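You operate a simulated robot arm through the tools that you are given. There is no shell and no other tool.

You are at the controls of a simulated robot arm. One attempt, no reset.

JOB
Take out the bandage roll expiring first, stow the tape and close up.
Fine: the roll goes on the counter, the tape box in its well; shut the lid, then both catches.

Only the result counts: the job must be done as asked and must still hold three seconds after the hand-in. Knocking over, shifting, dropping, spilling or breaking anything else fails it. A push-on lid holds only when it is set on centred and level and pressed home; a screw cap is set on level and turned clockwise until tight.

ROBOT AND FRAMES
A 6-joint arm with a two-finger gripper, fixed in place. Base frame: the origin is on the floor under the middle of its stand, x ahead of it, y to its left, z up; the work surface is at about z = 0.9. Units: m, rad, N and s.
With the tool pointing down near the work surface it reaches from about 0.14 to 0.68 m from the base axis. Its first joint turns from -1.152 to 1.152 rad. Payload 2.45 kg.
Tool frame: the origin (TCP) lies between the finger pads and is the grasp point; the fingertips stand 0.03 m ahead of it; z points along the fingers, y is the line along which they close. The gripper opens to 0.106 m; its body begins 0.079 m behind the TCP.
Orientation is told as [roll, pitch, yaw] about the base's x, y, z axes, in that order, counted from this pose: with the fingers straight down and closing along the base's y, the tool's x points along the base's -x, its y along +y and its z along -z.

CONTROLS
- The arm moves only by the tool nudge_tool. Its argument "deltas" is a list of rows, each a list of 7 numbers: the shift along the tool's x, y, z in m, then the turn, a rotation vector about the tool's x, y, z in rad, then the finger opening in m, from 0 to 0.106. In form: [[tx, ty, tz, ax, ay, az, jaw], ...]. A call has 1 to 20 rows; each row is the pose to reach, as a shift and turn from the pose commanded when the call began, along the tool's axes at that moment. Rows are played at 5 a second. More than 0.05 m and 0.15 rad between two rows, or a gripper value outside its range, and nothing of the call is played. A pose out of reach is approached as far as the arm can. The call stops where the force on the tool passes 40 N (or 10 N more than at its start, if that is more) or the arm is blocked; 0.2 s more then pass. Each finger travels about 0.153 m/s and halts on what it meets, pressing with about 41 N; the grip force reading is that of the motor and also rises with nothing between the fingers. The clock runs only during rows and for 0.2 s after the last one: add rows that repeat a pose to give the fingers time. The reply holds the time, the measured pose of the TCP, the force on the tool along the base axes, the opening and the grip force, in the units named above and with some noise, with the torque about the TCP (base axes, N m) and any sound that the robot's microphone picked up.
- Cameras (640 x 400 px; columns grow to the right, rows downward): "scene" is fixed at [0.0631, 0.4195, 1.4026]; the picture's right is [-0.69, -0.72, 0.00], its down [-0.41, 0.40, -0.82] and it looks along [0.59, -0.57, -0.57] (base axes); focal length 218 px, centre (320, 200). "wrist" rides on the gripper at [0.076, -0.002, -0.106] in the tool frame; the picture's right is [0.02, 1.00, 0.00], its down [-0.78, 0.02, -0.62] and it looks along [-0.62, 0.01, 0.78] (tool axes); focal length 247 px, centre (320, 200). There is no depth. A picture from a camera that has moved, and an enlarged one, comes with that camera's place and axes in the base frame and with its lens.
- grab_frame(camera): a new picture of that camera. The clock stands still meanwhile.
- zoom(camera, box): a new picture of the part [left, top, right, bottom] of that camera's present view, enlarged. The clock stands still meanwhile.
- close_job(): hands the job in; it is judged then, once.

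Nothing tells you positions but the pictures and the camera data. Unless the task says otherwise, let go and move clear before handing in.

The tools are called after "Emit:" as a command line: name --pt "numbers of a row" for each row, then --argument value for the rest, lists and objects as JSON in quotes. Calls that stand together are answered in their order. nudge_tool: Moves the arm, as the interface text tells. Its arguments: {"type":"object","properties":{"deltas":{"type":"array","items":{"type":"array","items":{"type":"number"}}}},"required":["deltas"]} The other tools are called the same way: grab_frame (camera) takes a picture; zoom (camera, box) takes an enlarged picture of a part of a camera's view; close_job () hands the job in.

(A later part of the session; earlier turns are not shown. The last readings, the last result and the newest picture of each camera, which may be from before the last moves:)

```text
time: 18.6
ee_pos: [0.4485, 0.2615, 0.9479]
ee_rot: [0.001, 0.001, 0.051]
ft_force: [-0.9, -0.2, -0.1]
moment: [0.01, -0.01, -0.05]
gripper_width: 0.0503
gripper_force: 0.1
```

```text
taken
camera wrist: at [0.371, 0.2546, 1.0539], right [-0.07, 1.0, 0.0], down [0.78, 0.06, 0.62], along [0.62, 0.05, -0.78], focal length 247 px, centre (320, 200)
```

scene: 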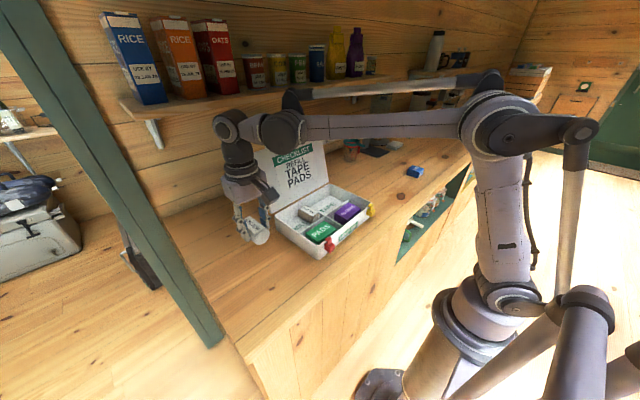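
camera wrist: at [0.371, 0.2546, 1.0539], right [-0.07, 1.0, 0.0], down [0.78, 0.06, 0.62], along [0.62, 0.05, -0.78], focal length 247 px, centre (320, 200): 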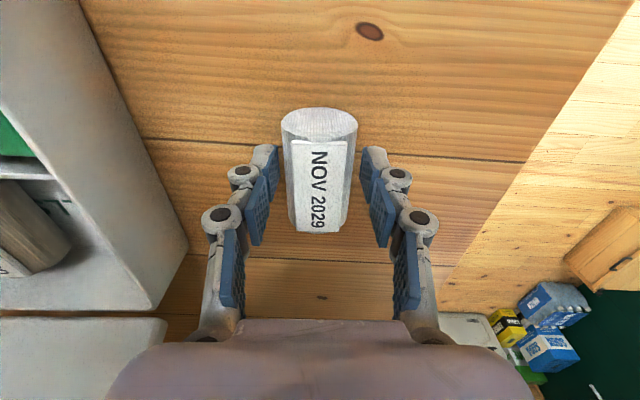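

The roll rests on the counter between the open fingers. I open a bit more and rise straight up, then check that it stays put.

Emit:
nudge_tool --pt "0 0 0 0 0 0 0.06" --pt "0 0 -0.01 0 0 0 0.064" --pt "0 0 -0.025 0 0 0 0.064" --pt "0 0 -0.045 0 0 0 0.064" --pt "0 0 -0.07 0 0 0 0.064" --pt "0 0 -0.1 0 0 0 0.064" --pt "0 0 -0.13 0 0 0 0.064" --pt "0 0 -0.15 0 0 0 0.064" --pt "0 0 -0.15 0 0 0 0.064"

Emit:
grab_frame --camera "wrist"

Emit:
grab_frame --camera "scene"

```text
time: 20.6
ee_pos: [0.4497, 0.2602, 1.0973]
ee_rot: [0.001, -0.002, 0.05]
ft_force: [1.3, 0.8, 0.9]
moment: [0.02, 0.0, -0.01]
gripper_width: 0.064
gripper_force: 0.0
```

```text
taken
camera wrist: at [0.3725, 0.2542, 1.2032], right [-0.07, 1.0, 0.0], down [0.78, 0.06, 0.62], along [0.62, 0.05, -0.78], focal length 247 px, centre (320, 200)
```

wrist: 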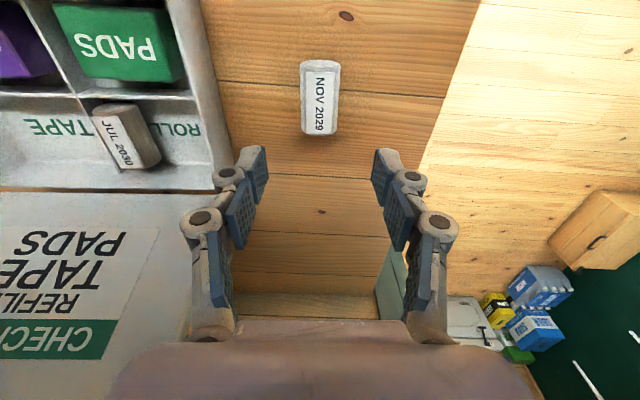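

```text
taken
```

scene: 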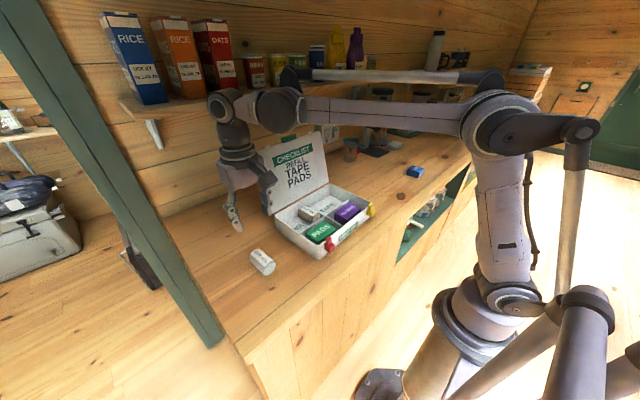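

The NOV roll lies still on the counter and the kit is in place. Next I travel across to view the tape box near (0.42, -0.55).

Emit:
nudge_tool --pt "0.0093 -0.0418 0 0 0 0.003 0.08" --pt "0.0186 -0.0836 0 0 0 0.006 0.08" --pt "0.028 -0.1254 0 0 0 0.008 0.08" --pt "0.0373 -0.1672 0 0 0 0.011 0.08" --pt "0.0466 -0.2091 0 0 0 0.014 0.08" --pt "0.0559 -0.2509 0 0 0 0.017 0.08" --pt "0.0653 -0.2927 0 0 0 0.019 0.08" --pt "0.0746 -0.3345 0 0 0 0.022 0.08" --pt "0.0839 -0.3763 0 0 0 0.025 0.08" --pt "0.0932 -0.4181 0 0 0 0.028 0.08" --pt "0.1025 -0.4599 0 0 0 0.031 0.08" --pt "0.1119 -0.5017 0 0 0 0.033 0.08" --pt "0.1212 -0.5435 0 0 0 0.036 0.08" --pt "0.1305 -0.5853 0 0 0 0.039 0.08" --pt "0.1398 -0.6272 0 0 0 0.042 0.08" --pt "0.1492 -0.669 0 0 0 0.044 0.08" --pt "0.1585 -0.7108 0 0 0 0.047 0.08" --pt "0.1678 -0.7526 0 0 0 0.05 0.08" --pt "0.1678 -0.7526 0 0 0 0.05 0.08"

Emit:
grab_frame --camera "wrist"

Emit:
grab_frame --camera "scene"

```text
time: 24.6
ee_pos: [0.3205, -0.4993, 1.0951]
ee_rot: [-0.001, -0.002, 0.0]
ft_force: [0.0, -0.6, 0.1]
moment: [0.01, 0.01, -0.01]
gripper_width: 0.0799
gripper_force: 0.1
```

```text
taken
camera wrist: at [0.2435, -0.5008, 1.202], right [-0.02, 1.0, 0.0], down [0.78, 0.02, 0.62], along [0.62, 0.01, -0.78], focal length 247 px, centre (320, 200)
```

wrist: 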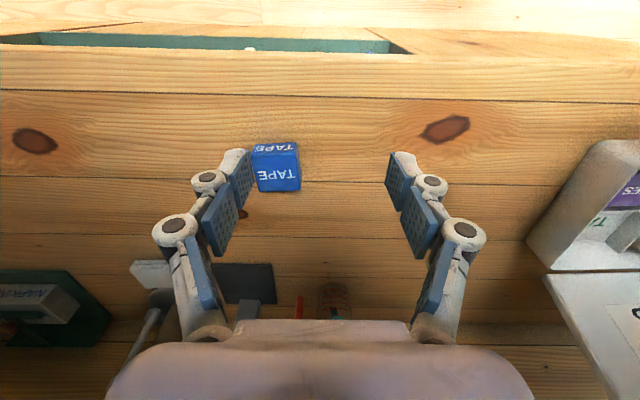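

```text
taken
```

scene: 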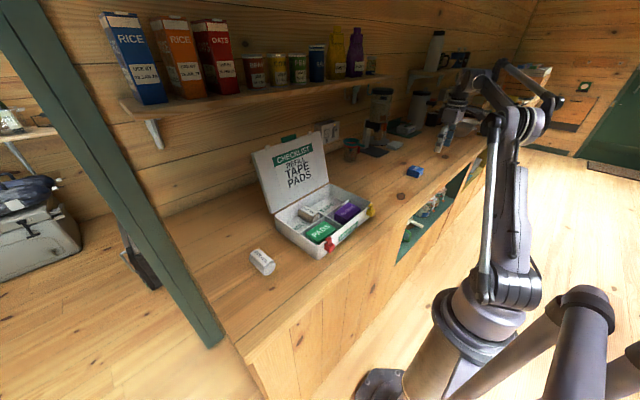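

Emit:
zoom --camera "wrist" --box '[230, 125, 326, 205]'

Emit:
zoom --camera "scene" --box '[390, 150, 440, 190]'

```text
5.00 times, centred on (278, 165) of wrist
camera zoom: at [0.2435, -0.5008, 1.202], right [-0.02, 1.0, 0.0], down [0.78, 0.02, 0.62], along [0.62, 0.01, -0.78], focal length 1235 px, centre (530, 375)
```

zoom: 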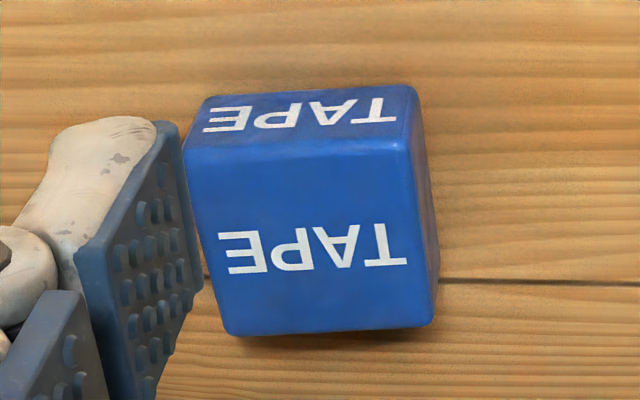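

```text
10.00 times, centred on (415, 170) of scene
camera zoom: at [0.0632, 0.4195, 1.4026], right [-0.69, -0.72, 0.0], down [-0.41, 0.4, -0.82], along [0.59, -0.57, -0.57], focal length 2183 px, centre (-630, 500)
```

zoom: 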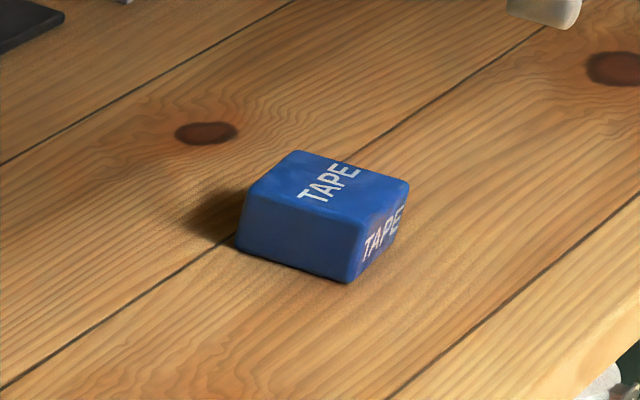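

The tape box is about 55×55×30 mm, centred at (0.417,-0.553), top z≈0.93, yaw ≈+0.06, slightly beyond vertical reach. I'll approach with a small outward pitch (-0.2) and yaw +0.06, gripping along y.

Emit:
nudge_tool --pt "-0.022 -0.0135 0.024 0 -0.05 -0.015 0.085" --pt "-0.044 -0.027 0.048 0 -0.1 -0.03 0.085" --pt "-0.066 -0.0405 0.072 0 -0.15 -0.045 0.085" --pt "-0.0875 -0.0537 0.095 0 -0.2 -0.06 0.085" --pt "-0.0875 -0.0537 0.095 0 -0.2 -0.06 0.085"

Emit:
grab_frame --camera "wrist"

Emit:
grab_frame --camera "scene"

```text
time: 25.8
ee_pos: [0.4065, -0.5532, 1.0038]
ee_rot: [-0.004, -0.202, 0.063]
ft_force: [-0.6, 0.2, 0.2]
moment: [-0.01, 0.0, 0.0]
gripper_width: 0.085
gripper_force: 0.0
```

```text
taken
camera wrist: at [0.3098, -0.5606, 1.0912], right [-0.08, 1.0, -0.01], down [0.64, 0.06, 0.77], along [0.76, 0.06, -0.64], focal length 247 px, centre (320, 200)
```

wrist: 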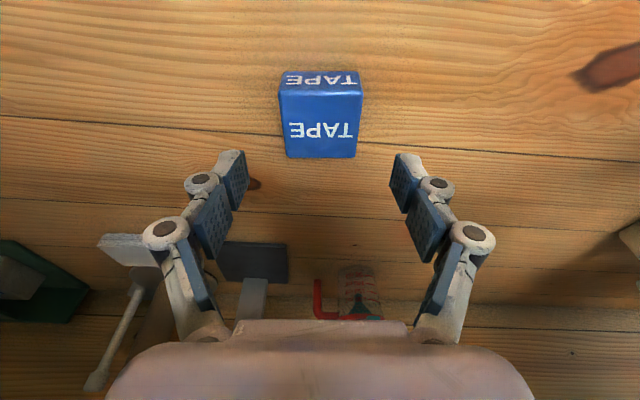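

```text
taken
```

scene: 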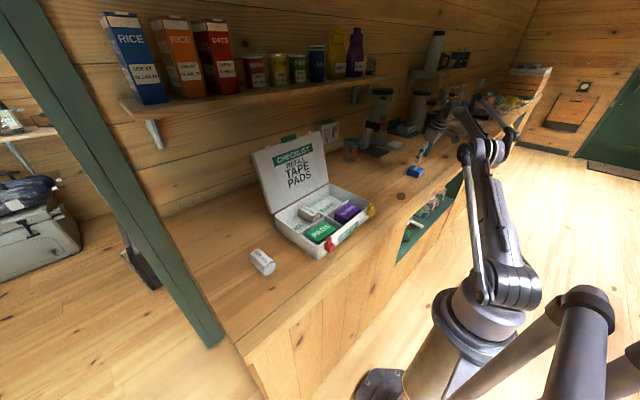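

The box is centred between the open fingers. I descend straight to grip height (TCP z≈0.934).

Emit:
nudge_tool --pt "0.0026 0 0.0173 0 0 0 0.085" --pt "0.0053 0 0.0347 0 0 0 0.085" --pt "0.0079 0 0.052 0 0 0 0.085" --pt "0.0093 0 0.061 0 0 0 0.085" --pt "0.0105 0 0.0693 0 0 0 0.085" --pt "0.0105 0 0.0693 0 0 0 0.085"

Emit:
grab_frame --camera "wrist"

Emit:
zoom --camera "scene" --box '[380, 130, 460, 190]'

```text
time: 27.2
ee_pos: [0.4111, -0.5542, 0.9312]
ee_rot: [-0.005, -0.2, 0.061]
ft_force: [0.3, 0.4, 1.3]
moment: [0.01, -0.02, 0.03]
gripper_width: 0.085
gripper_force: 0.1
```

```text
taken
camera wrist: at [0.3137, -0.5618, 1.0211], right [-0.08, 1.0, -0.01], down [0.64, 0.06, 0.77], along [0.76, 0.06, -0.64], focal length 247 px, centre (320, 200)
```

wrist: 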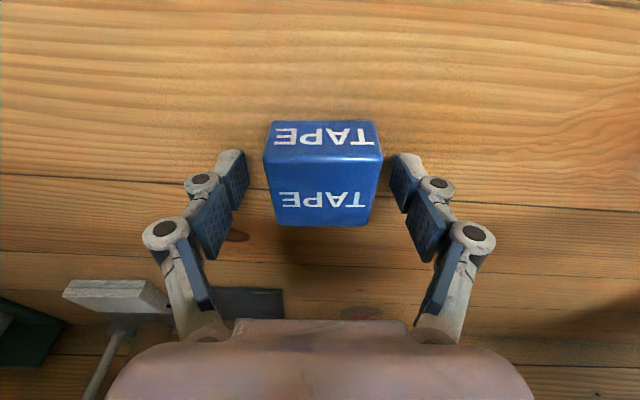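

```text
6.67 times, centred on (420, 160) of scene
camera zoom: at [0.0631, 0.4195, 1.4026], right [-0.69, -0.72, 0.0], down [-0.41, 0.4, -0.82], along [0.59, -0.57, -0.57], focal length 1455 px, centre (-347, 467)
```

zoom: 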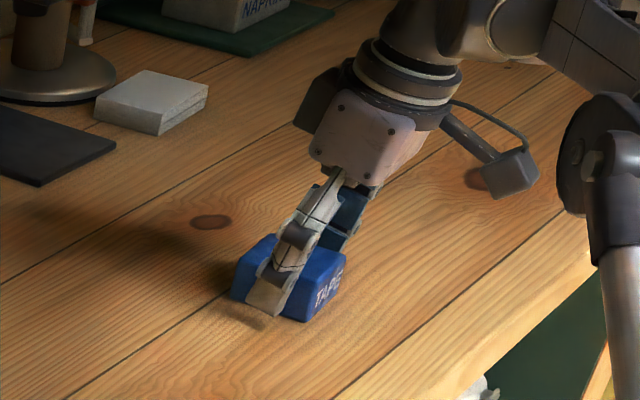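

Position is good; I raise 2 mm for tip clearance and close on the tape box.

Emit:
nudge_tool --pt "0.0 0 -0.002 0 0 0 0.085" --pt "0.0 0 -0.002 0 0 0 0.068" --pt "0.0 0 -0.002 0 0 0 0.06" --pt "0.0 0 -0.002 0 0 0 0.055" --pt "0.0 0 -0.002 0 0 0 0.05" --pt "0.0 0 -0.002 0 0 0 0.048" --pt "0.0 0 -0.002 0 0 0 0.048"

Emit:
grab_frame --camera "wrist"

```text
time: 28.8
ee_pos: [0.4101, -0.5542, 0.9346]
ee_rot: [-0.004, -0.203, 0.06]
ft_force: [0.8, -0.3, 5.2]
moment: [0.01, -0.08, 0.09]
gripper_width: 0.0566
gripper_force: 41.1
```

```text
taken
camera wrist: at [0.313, -0.5615, 1.0231], right [-0.08, 1.0, -0.01], down [0.64, 0.06, 0.77], along [0.76, 0.06, -0.64], focal length 247 px, centre (320, 200)
```

wrist: 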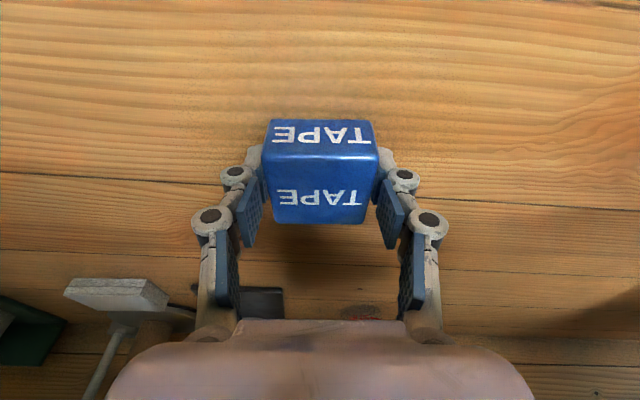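

The tape box is gripped (0.0566 m, 41 N). I lift straight up 0.15 m.

Emit:
nudge_tool --pt "-0.001 0 -0.005 0 0 0 0.048" --pt "-0.004 0 -0.02 0 0 0 0.048" --pt "-0.0099 0 -0.049 0 0 0 0.048" --pt "-0.0159 0 -0.0784 0 0 0 0.048" --pt "-0.0219 0 -0.108 0 0 0 0.048" --pt "-0.0298 0 -0.147 0 0 0 0.048" --pt "-0.0298 0 -0.147 0 0 0 0.048"

Emit:
grab_frame --camera "wrist"

```text
time: 30.4
ee_pos: [0.399, -0.5344, 1.0757]
ee_rot: [-0.004, -0.203, 0.06]
ft_force: [-1.2, 0.1, -0.4]
moment: [0.0, 0.01, -0.01]
gripper_width: 0.0569
gripper_force: 41.2
out of reach, approached as far as the arm can: row 5, 6, 7
```

```text
taken
camera wrist: at [0.3016, -0.5418, 1.1645], right [-0.08, 1.0, -0.01], down [0.64, 0.06, 0.77], along [0.76, 0.06, -0.64], focal length 247 px, centre (320, 200)
```

wrist: 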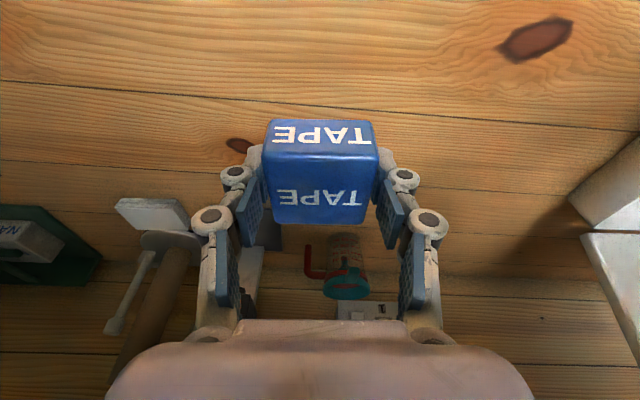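

The tape is lifted (the arm slightly limited at the edge of reach). I now carry it toward the kit, keeping the same orientation.

Emit:
nudge_tool --pt "-0.009 0.0378 0.0027 0 0 0 0.048" --pt "-0.018 0.0757 0.0054 0 0 0 0.048" --pt "-0.027 0.1135 0.008 0 0 0 0.048" --pt "-0.0361 0.1513 0.0107 0 0 0 0.048" --pt "-0.0451 0.1892 0.0134 0 0 0 0.048" --pt "-0.0541 0.227 0.016 0 0 0 0.048" --pt "-0.0631 0.2648 0.0187 0 0 0 0.048" --pt "-0.0721 0.3027 0.0214 0 0 0 0.048" --pt "-0.0812 0.3405 0.0241 0 0 0 0.048" --pt "-0.0902 0.3783 0.0268 0 0 0 0.048" --pt "-0.0992 0.4162 0.0294 0 0 0 0.048" --pt "-0.1082 0.454 0.0321 0 0 0 0.048" --pt "-0.1082 0.454 0.0321 0 0 0 0.048" --pt "-0.1082 0.454 0.0321 0 0 0 0.048"

Emit:
grab_frame --camera "wrist"

Emit:
zoom --camera "scene" --box '[240, 130, 400, 260]'

```text
time: 33.4
ee_pos: [0.4847, -0.0758, 1.0617]
ee_rot: [-0.005, -0.201, 0.06]
ft_force: [0.5, -0.4, -0.5]
moment: [0.01, -0.01, 0.0]
gripper_width: 0.0566
gripper_force: 40.7
```

```text
taken
camera wrist: at [0.3883, -0.0833, 1.1508], right [-0.08, 1.0, -0.01], down [0.64, 0.06, 0.77], along [0.76, 0.06, -0.64], focal length 247 px, centre (320, 200)
```

wrist: 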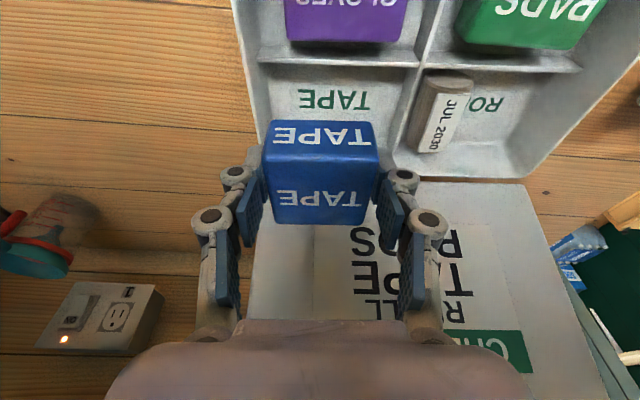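

```text
3.08 times, centred on (320, 195) of scene
camera zoom: at [0.0631, 0.4195, 1.4026], right [-0.69, -0.72, 0.0], down [-0.41, 0.4, -0.82], along [0.59, -0.57, -0.57], focal length 672 px, centre (320, 215)
```

zoom: 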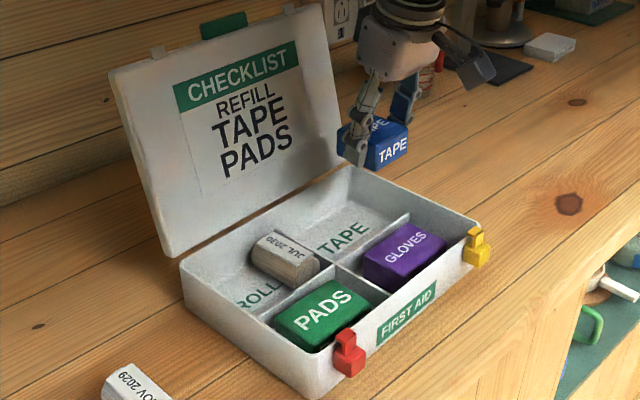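

The tape is held just outside the well. The TAPE well centre is about (0.511,-0.060), so I move over it and lower to z≈0.99.

Emit:
nudge_tool --pt "-0.0167 0.0068 0.0021 0 0 0 0.048" --pt "-0.0197 0.0136 0.0042 0 0 0 0.048" --pt "-0.0153 0.0136 0.026 0 0 0 0.048" --pt "-0.0104 0.0136 0.05 0 0 0 0.048" --pt "-0.0055 0.0136 0.0743 0 0 0 0.048" --pt "-0.0055 0.0136 0.0743 0 0 0 0.048"

Emit:
grab_frame --camera "wrist"

Emit:
zoom --camera "scene" --box '[280, 150, 380, 220]'

```text
time: 34.8
ee_pos: [0.5035, -0.0622, 0.9918]
ee_rot: [-0.007, -0.203, 0.063]
ft_force: [-0.3, 0.4, -0.3]
moment: [-0.01, 0.01, 0.0]
gripper_width: 0.0566
gripper_force: 41.2
```

```text
taken
camera wrist: at [0.4059, -0.0697, 1.0802], right [-0.08, 1.0, -0.01], down [0.64, 0.06, 0.77], along [0.76, 0.06, -0.64], focal length 247 px, centre (320, 200)
```

wrist: 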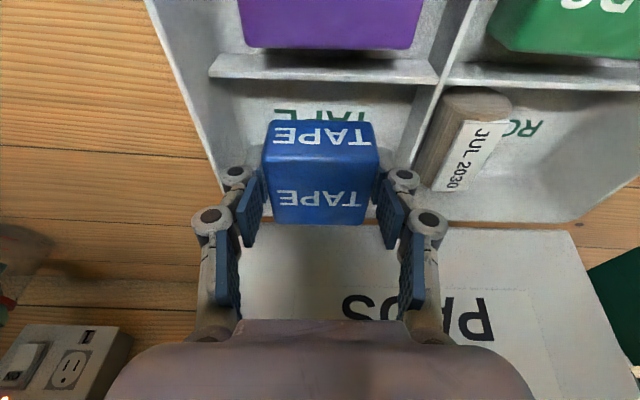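

```text
5.71 times, centred on (330, 185) of scene
camera zoom: at [0.0632, 0.4195, 1.4026], right [-0.69, -0.72, 0.0], down [-0.41, 0.4, -0.82], along [0.59, -0.57, -0.57], focal length 1247 px, centre (263, 286)
```

zoom: 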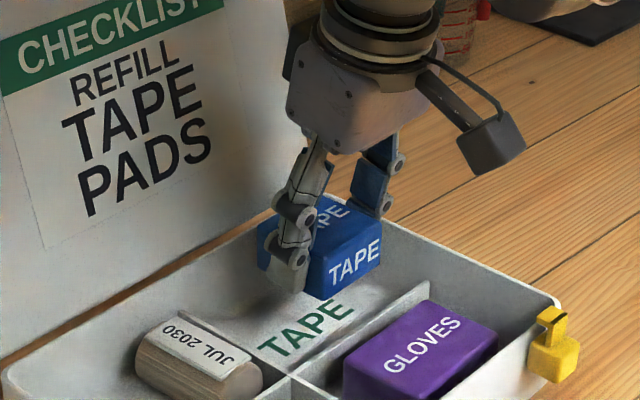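

Well aligned. I lower the tape toward the well floor in small steps.

Emit:
nudge_tool --pt "0.0024 0 0.0118 0 0 0 0.048" --pt "0.0048 0 0.0235 0 0 0 0.048" --pt "0.0072 0 0.0353 0 0 0 0.048" --pt "0.0084 0 0.0412 0 0 0 0.048" --pt "0.009 0 0.0441 0 0 0 0.048" --pt "0.0092 0 0.0451 0 0 0 0.048" --pt "0.0092 0 0.0451 0 0 0 0.048"

Emit:
zoom --camera "scene" --box '[280, 160, 380, 230]'

Emit:
grab_frame --camera "wrist"

```text
time: 36.4
ee_pos: [0.5034, -0.0629, 0.9461]
ee_rot: [-0.005, -0.203, 0.062]
ft_force: [0.5, -0.5, -0.7]
moment: [0.01, 0.01, -0.04]
gripper_width: 0.0567
gripper_force: 41.1
```

```text
5.71 times, centred on (330, 195) of scene
camera zoom: at [0.0632, 0.4195, 1.4026], right [-0.69, -0.72, 0.0], down [-0.41, 0.4, -0.82], along [0.59, -0.57, -0.57], focal length 1247 px, centre (263, 229)
```

zoom: 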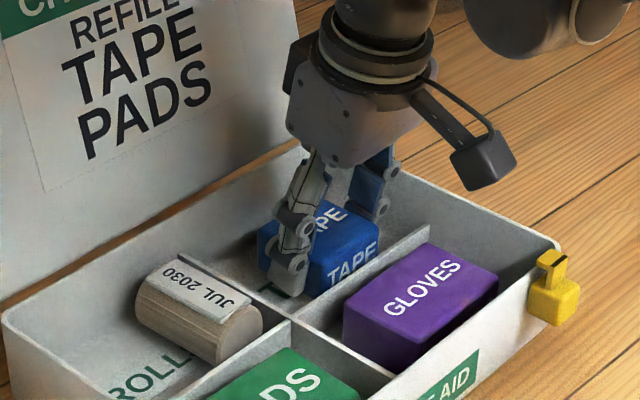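

```text
taken
camera wrist: at [0.4059, -0.0703, 1.0339], right [-0.08, 1.0, -0.01], down [0.64, 0.06, 0.77], along [0.76, 0.06, -0.64], focal length 247 px, centre (320, 200)
```

wrist: 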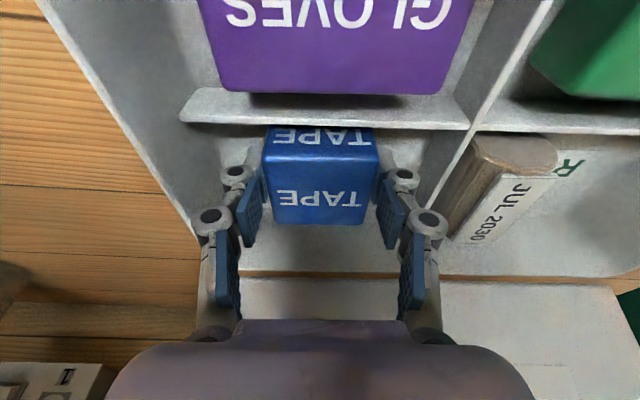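

No contact yet; I lower another 3 mm in 1 mm steps.

Emit:
nudge_tool --pt "0.0002 0 0.001 0 0 0 0.048" --pt "0.0004 0 0.002 0 0 0 0.048" --pt "0.0006 0 0.003 0 0 0 0.048" --pt "0.0006 0 0.003 0 0 0 0.048"

```text
time: 37.4
ee_pos: [0.502, -0.0622, 0.9424]
ee_rot: [-0.004, -0.203, 0.06]
ft_force: [-0.3, -0.1, -1.7]
moment: [-0.02, 0.0, 0.0]
gripper_width: 0.0567
gripper_force: 40.9
```

Still free; two more millimetres.

Emit:
nudge_tool --pt "0.0002 0 0.001 0 0 0 0.048" --pt "0.0004 0 0.002 0 0 0 0.048" --pt "0.0004 0 0.002 0 0 0 0.048"

```text
time: 38.2
ee_pos: [0.5035, -0.0632, 0.9398]
ee_rot: [-0.005, -0.202, 0.061]
ft_force: [0.0, 0.9, 0.1]
moment: [0.06, 0.0, 0.03]
gripper_width: 0.0568
gripper_force: 40.7
```

Emit:
nudge_tool --pt "0.0002 0 0.001 0 0 0 0.048" --pt "0.0003 0 0.0015 0 0 0 0.048" --pt "0.0003 0 0.0015 0 0 0 0.048"

Emit:
zoom --camera "scene" --box '[310, 180, 374, 220]'

```text
time: 39.0
ee_pos: [0.5028, -0.0631, 0.9393]
ee_rot: [-0.007, -0.204, 0.061]
ft_force: [-3.6, 2.8, 32.4]
moment: [0.16, -0.07, -0.01]
gripper_width: 0.057
gripper_force: 40.9
```

```text
10.00 times, centred on (342, 200) of scene
camera zoom: at [0.0625, 0.4196, 1.4026], right [-0.69, -0.72, 0.0], down [-0.41, 0.4, -0.82], along [0.59, -0.57, -0.57], focal length 2183 px, centre (100, 200)
```

zoom: 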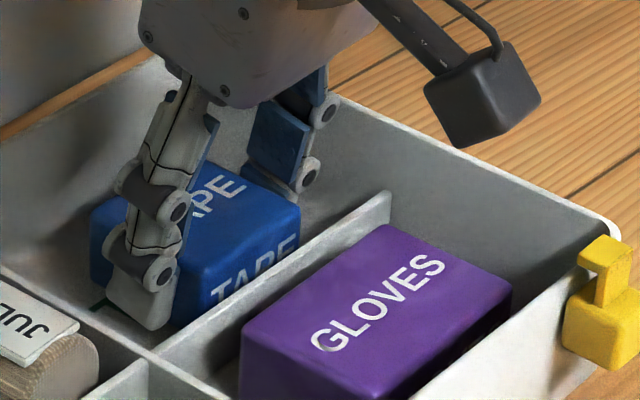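

Touchdown (32 N). I back off 1 mm, release slightly (opening 0.066), and retract.

Emit:
nudge_tool --pt "-0.0002 0 -0.0012 0 0 0 0.05" --pt "-0.0002 0 -0.0012 0 0 0 0.056" --pt "-0.0002 0 -0.0012 0 0 0 0.06" --pt "-0.0002 0 -0.0012 0 0 0 0.065" --pt "-0.0002 0 -0.0012 0 0 0 0.065"

Emit:
zoom --camera "scene" --box '[310, 180, 374, 220]'

Emit:
grab_frame --camera "wrist"

```text
time: 40.2
ee_pos: [0.5034, -0.0631, 0.9394]
ee_rot: [-0.004, -0.203, 0.062]
ft_force: [-0.2, -0.7, 0.4]
moment: [-0.02, 0.01, 0.02]
gripper_width: 0.065
gripper_force: 0.0
```

```text
10.00 times, centred on (342, 200) of scene
camera zoom: at [0.0631, 0.4195, 1.4026], right [-0.69, -0.72, 0.0], down [-0.41, 0.4, -0.82], along [0.59, -0.57, -0.57], focal length 2183 px, centre (100, 200)
```

zoom: 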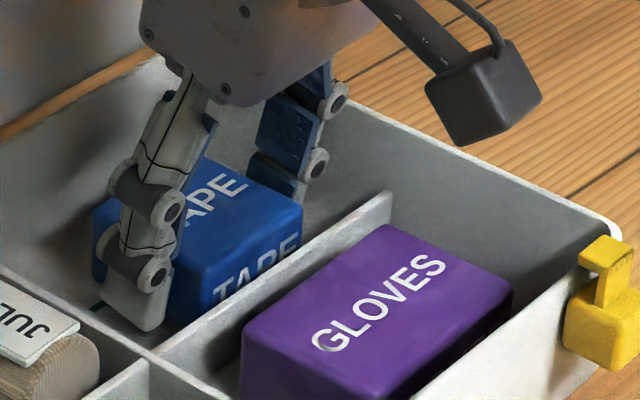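

```text
taken
camera wrist: at [0.4065, -0.0707, 1.029], right [-0.08, 1.0, -0.01], down [0.64, 0.06, 0.77], along [0.76, 0.06, -0.64], focal length 247 px, centre (320, 200)
```

wrist: 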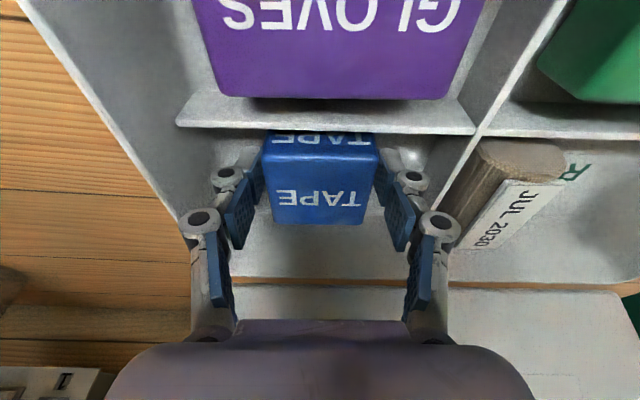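

The tape box is in its well and released. I retract along the tool axis by 0.16 m and look at the kit and catches.

Emit:
nudge_tool --pt "0 0 -0.01 0 0 0 0.065" --pt "0 0 -0.025 0 0 0 0.065" --pt "0 0 -0.05 0 0 0 0.065" --pt "0 0 -0.085 0 0 0 0.065" --pt "0.02 0 -0.125 0 0 0 0.065" --pt "0.05 0 -0.155 0 0 0 0.065" --pt "0.08 0 -0.185 0 0 0 0.065" --pt "0.11 0.02 -0.2 0 0 0 0.065" --pt "0.15 0.04 -0.21 0 0 0 0.065" --pt "0.15 0.04 -0.21 0 0 0 0.065"

Emit:
grab_frame --camera "wrist"

Emit:
zoom --camera "scene" --box '[240, 120, 400, 260]'

```text
time: 42.4
ee_pos: [0.3107, -0.0336, 1.1141]
ee_rot: [-0.005, -0.203, 0.059]
ft_force: [-0.3, 0.0, 0.6]
moment: [-0.03, 0.02, -0.02]
gripper_width: 0.0646
gripper_force: 0.0
```

```text
taken
camera wrist: at [0.2142, -0.0412, 1.2038], right [-0.08, 1.0, -0.01], down [0.64, 0.06, 0.77], along [0.76, 0.06, -0.64], focal length 247 px, centre (320, 200)
```

wrist: 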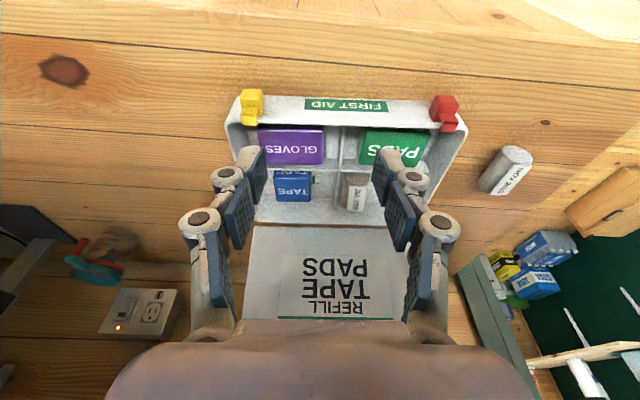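

```text
2.86 times, centred on (320, 190) of scene
camera zoom: at [0.0631, 0.4195, 1.4026], right [-0.69, -0.72, 0.0], down [-0.41, 0.4, -0.82], along [0.59, -0.57, -0.57], focal length 624 px, centre (320, 229)
```

zoom: 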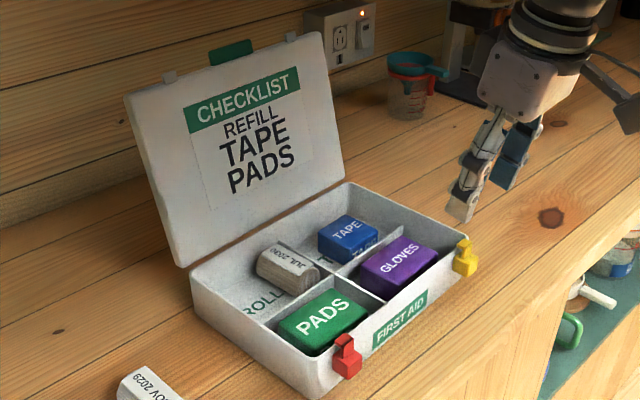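

Tape is stowed, and NOV is still on the counter. Now I look closely at the catches and the lid's lips.

Emit:
zoom --camera "wrist" --box '[400, 80, 480, 130]'

Emit:
zoom --camera "wrist" --box '[210, 75, 290, 125]'

Emit:
zoom --camera "scene" --box '[340, 185, 388, 225]'

Emit:
zoom --camera "scene" --box '[246, 120, 330, 180]'

```text
8.00 times, centred on (440, 105) of wrist
camera zoom: at [0.2142, -0.0412, 1.2038], right [-0.08, 1.0, -0.01], down [0.64, 0.06, 0.77], along [0.76, 0.06, -0.64], focal length 1976 px, centre (-640, 960)
```

zoom: 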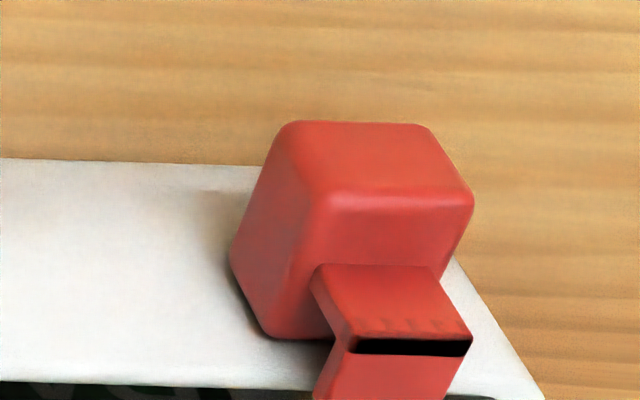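

```text
8.00 times, centred on (250, 100) of wrist
camera zoom: at [0.2142, -0.0412, 1.2038], right [-0.08, 1.0, -0.01], down [0.64, 0.06, 0.77], along [0.76, 0.06, -0.64], focal length 1976 px, centre (880, 1000)
```

zoom: 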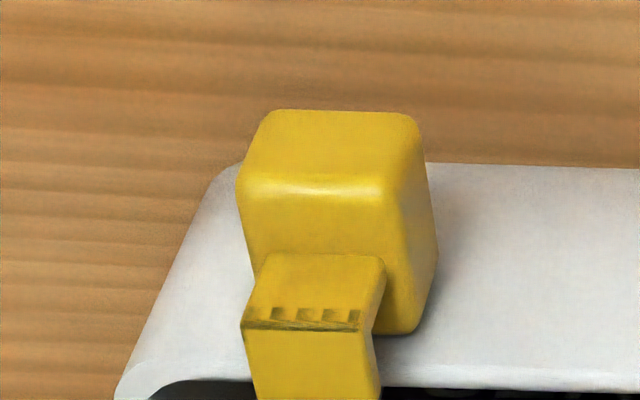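

```text
10.00 times, centred on (364, 205) of scene
camera zoom: at [0.0631, 0.4195, 1.4026], right [-0.69, -0.72, 0.0], down [-0.41, 0.4, -0.82], along [0.59, -0.57, -0.57], focal length 2183 px, centre (-120, 150)
```

zoom: 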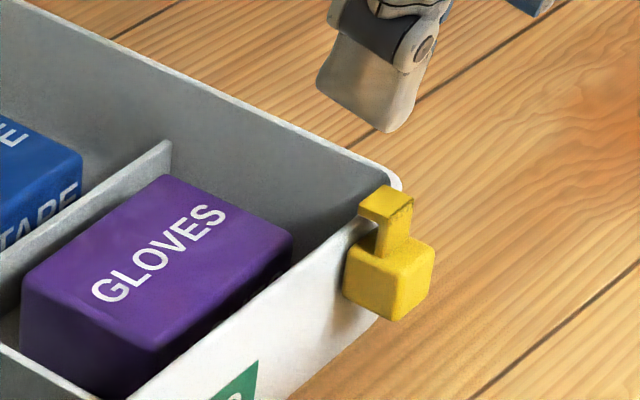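

```text
6.67 times, centred on (288, 150) of scene
camera zoom: at [0.0631, 0.4195, 1.4026], right [-0.69, -0.72, 0.0], down [-0.41, 0.4, -0.82], along [0.59, -0.57, -0.57], focal length 1455 px, centre (533, 533)
```

zoom: 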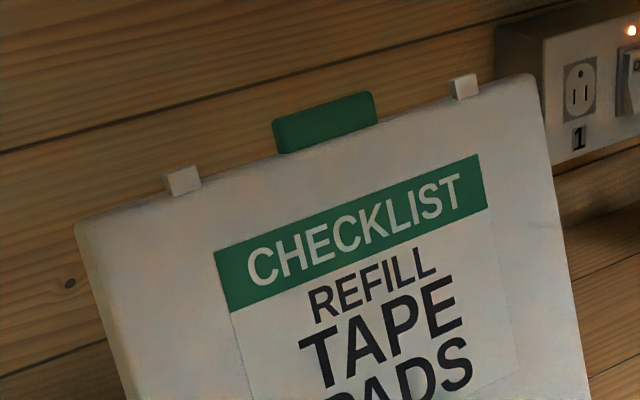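

The lid lips appear at about ±0.087 from centre and the hooks at about ±0.103, so the catches probably slide inward along y over the lips. Before closing the lid I need the shelf's position, so I pitch the hand up so the wrist camera looks forward.

Emit:
nudge_tool --pt "0 0 0 0 -0.1 0 0.065" --pt "0 0 0 0 -0.2 0 0.065" --pt "0 0 0 0 -0.3 0 0.065" --pt "0 0 0 0 -0.4 0 0.065" --pt "0 0 0 0 -0.5 0 0.065" --pt "0 0 0 0 -0.5 0 0.065"

Emit:
grab_frame --camera "wrist"

Emit:
zoom --camera "scene" --box '[90, 0, 410, 200]'

```text
time: 43.8
ee_pos: [0.3125, -0.0335, 1.1145]
ee_rot: [-0.005, -0.705, 0.064]
ft_force: [-0.6, 0.0, 0.9]
moment: [-0.03, 0.01, 0.0]
gripper_width: 0.0648
gripper_force: 0.1
```

```text
taken
camera wrist: at [0.184, -0.043, 1.1472], right [-0.08, 1.0, -0.02], down [0.19, 0.03, 0.98], along [0.98, 0.07, -0.2], focal length 247 px, centre (320, 200)
```

wrist: 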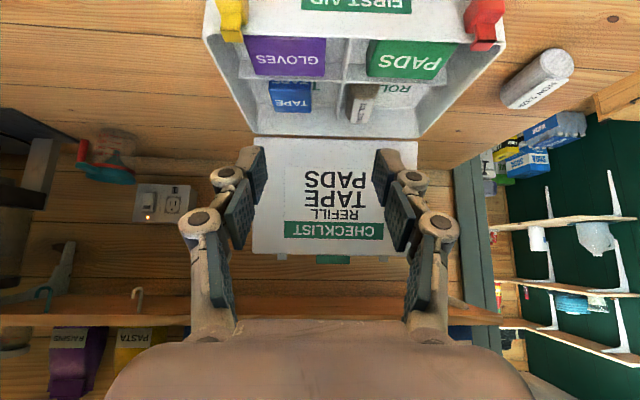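

```text
2.00 times, centred on (250, 100) of scene
camera zoom: at [0.0631, 0.4195, 1.4026], right [-0.69, -0.72, 0.0], down [-0.41, 0.4, -0.82], along [0.59, -0.57, -0.57], focal length 436 px, centre (460, 400)
```

zoom: 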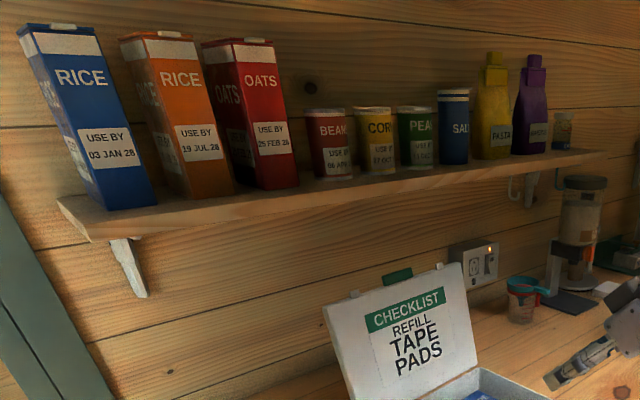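

The shelf's front edge is at about x=0.775, z=1.265, leaving room behind the lid. I zoom into the lid's top edge to see tab and lips.

Emit:
zoom --camera "wrist" --box '[240, 210, 432, 330]'

Emit:
zoom --camera "wrist" --box '[440, 0, 520, 50]'

Emit:
zoom --camera "wrist" --box '[200, 0, 280, 50]'

```text
3.33 times, centred on (336, 270) of wrist
camera zoom: at [0.184, -0.043, 1.1472], right [-0.08, 1.0, -0.02], down [0.19, 0.03, 0.98], along [0.98, 0.07, -0.2], focal length 823 px, centre (267, -33)
```

zoom: 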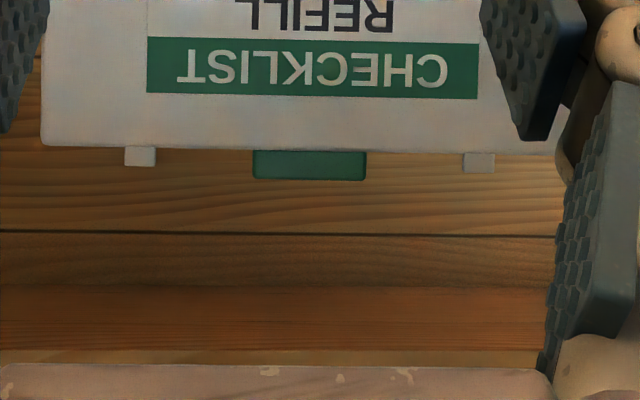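

```text
8.00 times, centred on (480, 25) of wrist
camera zoom: at [0.184, -0.043, 1.1472], right [-0.08, 1.0, -0.02], down [0.19, 0.03, 0.98], along [0.98, 0.07, -0.2], focal length 1976 px, centre (-960, 1600)
```

zoom: 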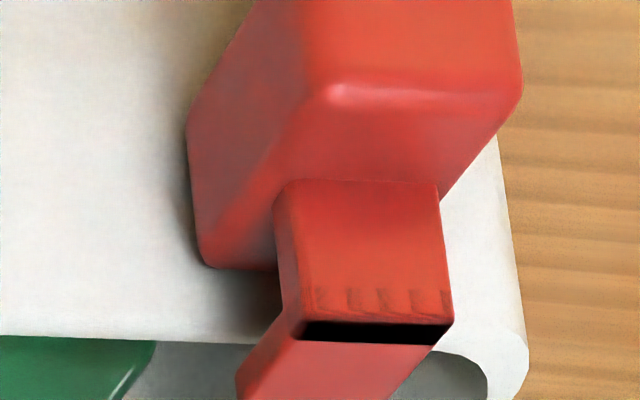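

```text
8.00 times, centred on (240, 25) of wrist
camera zoom: at [0.184, -0.043, 1.1472], right [-0.08, 1.0, -0.02], down [0.19, 0.03, 0.98], along [0.98, 0.07, -0.2], focal length 1976 px, centre (960, 1600)
```

zoom: 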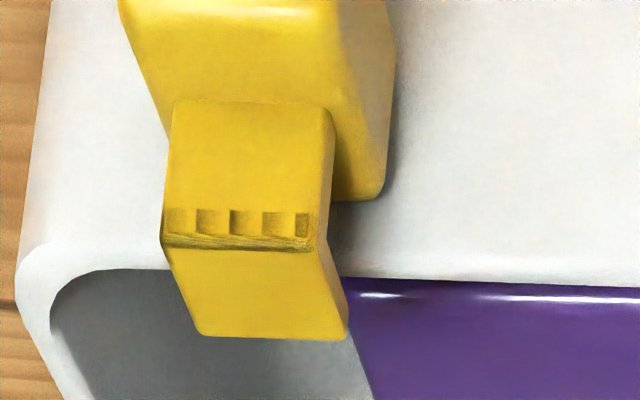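

The lips sit at about ±0.089 and the tab at y≈0.015, with the lid top at z≈1.155. My plan is to straddle the lid edge with the fingers closing along x, swing it past vertical, and let it down gently with the tool following. First I bring the hand back to vertical and raise it.

Emit:
nudge_tool --pt "0 0 0 0 0.12 0 0.06" --pt "0 0 0 0 0.24 0 0.06" --pt "0 0 0 0 0.36 0 0.06" --pt "0 0 0 0 0.48 0 0.06" --pt "0 0 0 0 0.6 0 0.06" --pt "0 0 0 0 0.704 0 0.06" --pt "0 0 0 0 0.704 0 0.06"

```text
time: 45.4
ee_pos: [0.3129, -0.0327, 1.115]
ee_rot: [-0.005, 0.003, 0.06]
ft_force: [-0.1, 0.3, 0.1]
moment: [0.0, 0.0, -0.02]
gripper_width: 0.06
gripper_force: 0.0
```

Now I raise to z≈1.27, move to x≈0.45 and yaw the hand by +90° so the fingers close along x.

Emit:
nudge_tool --pt "-0.0126 0.0024 -0.0141 0 0 -0.142 0.05" --pt "-0.0252 0.0049 -0.0282 0 0 -0.284 0.05" --pt "-0.0379 0.0073 -0.0423 0 0 -0.426 0.05" --pt "-0.0505 0.0097 -0.0564 0 0 -0.568 0.05" --pt "-0.0631 0.0121 -0.0705 0 0 -0.71 0.05" --pt "-0.0757 0.0146 -0.0845 0 0 -0.852 0.05" --pt "-0.0883 0.017 -0.0986 0 0 -0.994 0.05" --pt "-0.101 0.0194 -0.1127 0 0 -1.136 0.05" --pt "-0.1136 0.0218 -0.1268 0 0 -1.278 0.05" --pt "-0.1262 0.0243 -0.1409 0 0 -1.42 0.05" --pt "-0.1388 0.0267 -0.155 0 0 -1.56 0.05" --pt "-0.1388 0.0267 -0.155 0 0 -1.56 0.05"

Emit:
grab_frame --camera "wrist"

Emit:
grab_frame --camera "scene"

```text
time: 48.0
ee_pos: [0.4496, 0.003, 1.2711]
ee_rot: [0.004, 0.005, 1.623]
ft_force: [0.2, -0.4, -0.7]
moment: [0.0, -0.03, 0.01]
gripper_width: 0.05
gripper_force: 0.0
```

```text
taken
camera wrist: at [0.4542, -0.0737, 1.3772], right [-1.0, -0.07, 0.0], down [-0.06, 0.78, 0.62], along [-0.05, 0.62, -0.79], focal length 247 px, centre (320, 200)
```

wrist: 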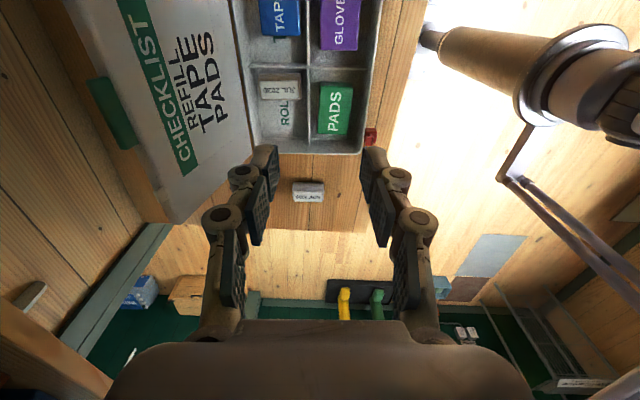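

```text
taken
```

scene: 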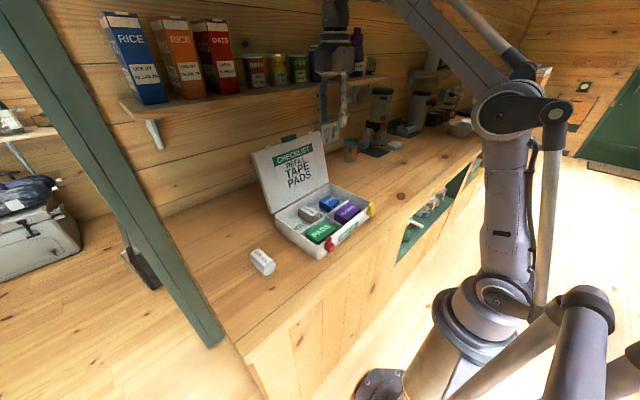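

The hand is now yawed 90°. I move above the lid's top edge at (0.625, 0.013, 1.25) and check.

Emit:
nudge_tool --pt "0 -0.04 0.0 0 0 0 0.05" --pt "0 -0.08 0.005 0 0 0 0.05" --pt "0 -0.12 0.01 0 0 0 0.05" --pt "0 -0.15 0.016 0 0 0 0.05" --pt "-0.0008 -0.1757 0.021 0 0 0 0.05" --pt "-0.0008 -0.1757 0.021 0 0 0 0.05"

Emit:
grab_frame --camera "wrist"

Emit:
grab_frame --camera "scene"

Emit:
zoom --camera "scene" --box '[240, 50, 370, 180]'

```text
time: 49.4
ee_pos: [0.5507, 0.0075, 1.2063]
ee_rot: [0.0, 0.006, 1.62]
ft_force: [0.5, -0.1, 1.0]
moment: [-0.02, -0.05, -0.01]
gripper_width: 0.0499
gripper_force: 0.0
out of reach, approached as far as the arm can: row 2, 3, 4, 5, 6
```

```text
taken
camera wrist: at [0.5557, -0.0679, 1.3139], right [-1.0, -0.07, 0.0], down [-0.05, 0.78, 0.62], along [-0.05, 0.62, -0.79], focal length 247 px, centre (320, 200)
```

wrist: 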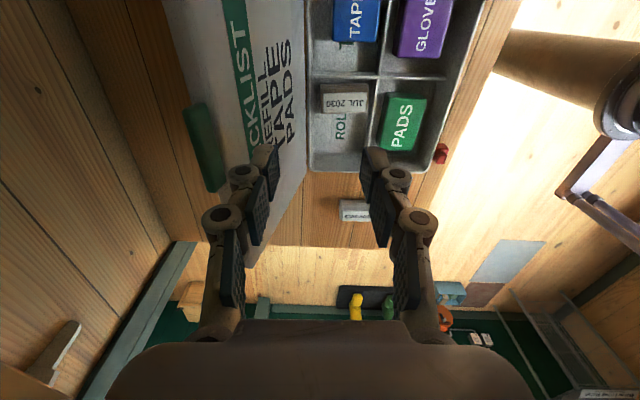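

```text
taken
```

scene: 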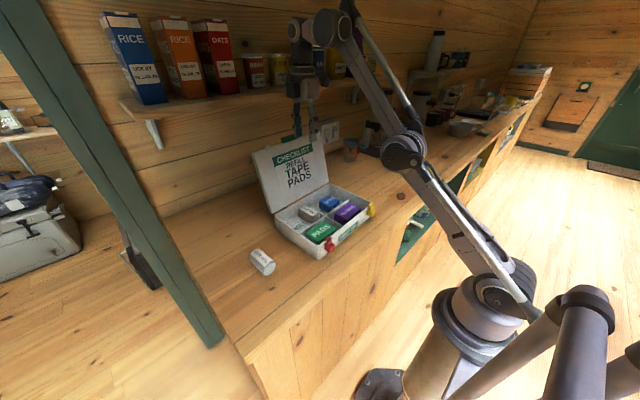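

```text
3.08 times, centred on (305, 115) of scene
camera zoom: at [0.0631, 0.4195, 1.4026], right [-0.69, -0.72, 0.0], down [-0.41, 0.4, -0.82], along [0.59, -0.57, -0.57], focal length 672 px, centre (366, 462)
```

zoom: 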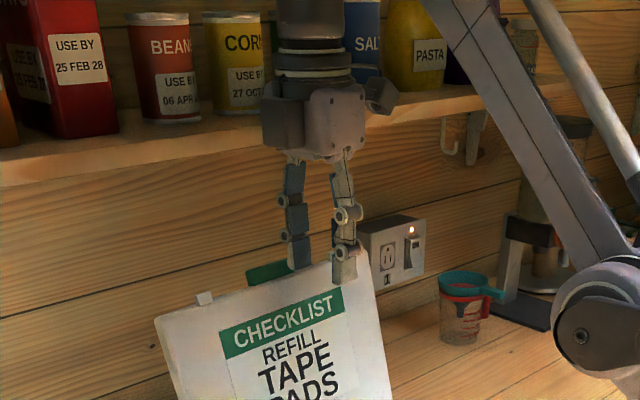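

Vertical reach is limited here, but pitching the fingers forward brings the wrist closer. I pitch by -0.35 (fingers forward-down) while moving to just above and in front of the lid's tab at (0.60, 0.01, 1.20).

Emit:
nudge_tool --pt "0 -0.01 0.0 0.09 0 0 0.062" --pt "0 -0.022 0.002 0.18 0 0 0.062" --pt "-0.0002 -0.036 0.004 0.27 0 0 0.062" --pt "-0.0004 -0.049 0.006 0.35 0 0 0.062" --pt "-0.0004 -0.049 0.006 0.35 0 0 0.062"

Emit:
grab_frame --camera "wrist"

Emit:
zoom --camera "scene" --box '[240, 50, 370, 180]'

```text
time: 50.6
ee_pos: [0.6022, 0.0127, 1.1997]
ee_rot: [-0.349, 0.006, 1.62]
ft_force: [0.4, -0.1, -0.6]
moment: [0.0, 0.02, -0.03]
gripper_width: 0.0622
gripper_force: 0.1
```

```text
taken
camera wrist: at [0.5704, -0.0661, 1.3021], right [-0.94, -0.07, -0.34], down [-0.27, 0.77, 0.57], along [0.22, 0.63, -0.74], focal length 247 px, centre (320, 200)
```

wrist: 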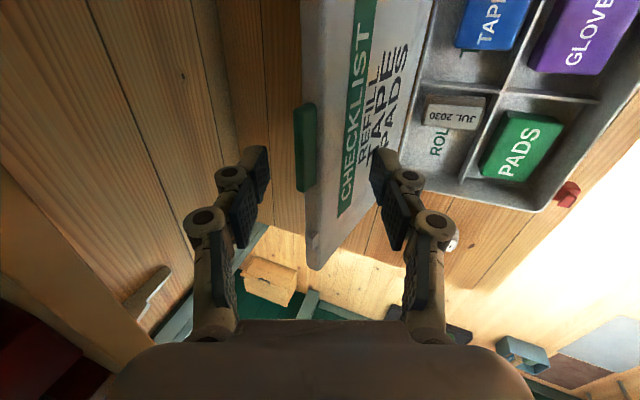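

```text
3.08 times, centred on (305, 115) of scene
camera zoom: at [0.0632, 0.4195, 1.4026], right [-0.69, -0.72, 0.0], down [-0.41, 0.4, -0.82], along [0.59, -0.57, -0.57], focal length 672 px, centre (366, 462)
```

zoom: 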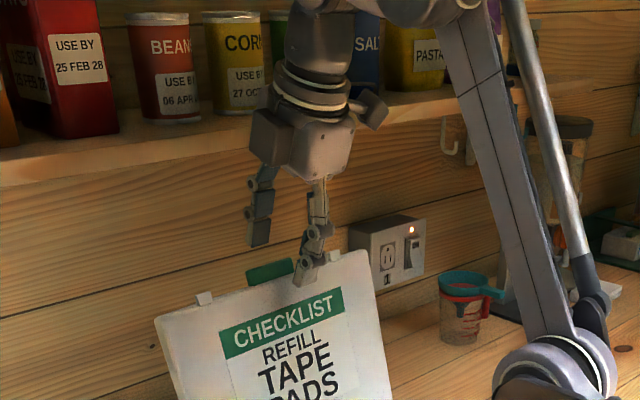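

The tab and lid edge lie between the rear (left) and front (right) fingers. I move forward a little and then lower so the rear finger goes behind the tab.

Emit:
nudge_tool --pt "0 -0.0085 0.0031 0 0 0 0.062" --pt "0 -0.0169 0.0062 0 0 0 0.062" --pt "0 -0.015 0.02 0 0 0 0.062" --pt "0 -0.013 0.035 0 0 0 0.062" --pt "0 -0.0107 0.0497 0 0 0 0.062" --pt "0 -0.0107 0.0497 0 0 0 0.062"

Emit:
grab_frame --camera "wrist"

Emit:
zoom --camera "scene" --box '[240, 80, 350, 180]'

```text
time: 52.0
ee_pos: [0.6292, 0.0127, 1.159]
ee_rot: [-0.347, 0.005, 1.62]
ft_force: [-2.0, -0.5, 1.9]
moment: [0.02, 0.12, 0.0]
gripper_width: 0.0634
gripper_force: 1.2
```

```text
taken
camera wrist: at [0.5981, -0.0653, 1.2594], right [-0.94, -0.07, -0.34], down [-0.27, 0.77, 0.57], along [0.22, 0.63, -0.74], focal length 247 px, centre (320, 200)
```

wrist: 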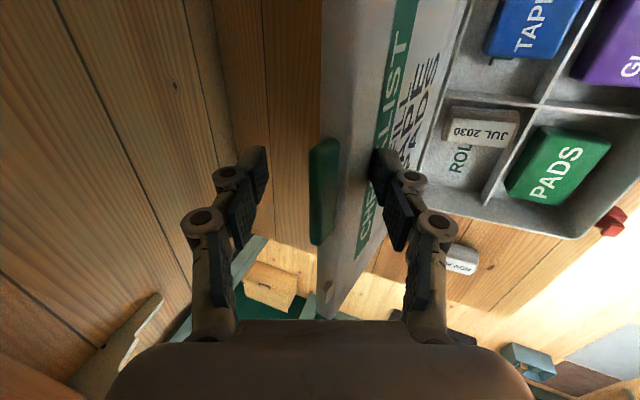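

```text
4.00 times, centred on (295, 130) of scene
camera zoom: at [0.0631, 0.4195, 1.4026], right [-0.69, -0.72, 0.0], down [-0.41, 0.4, -0.82], along [0.59, -0.57, -0.57], focal length 873 px, centre (420, 480)
```

zoom: 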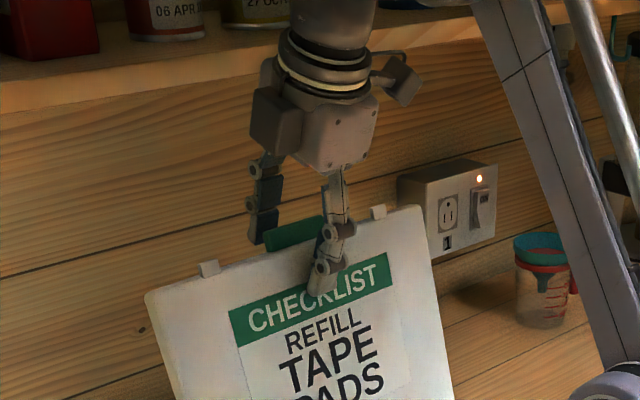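

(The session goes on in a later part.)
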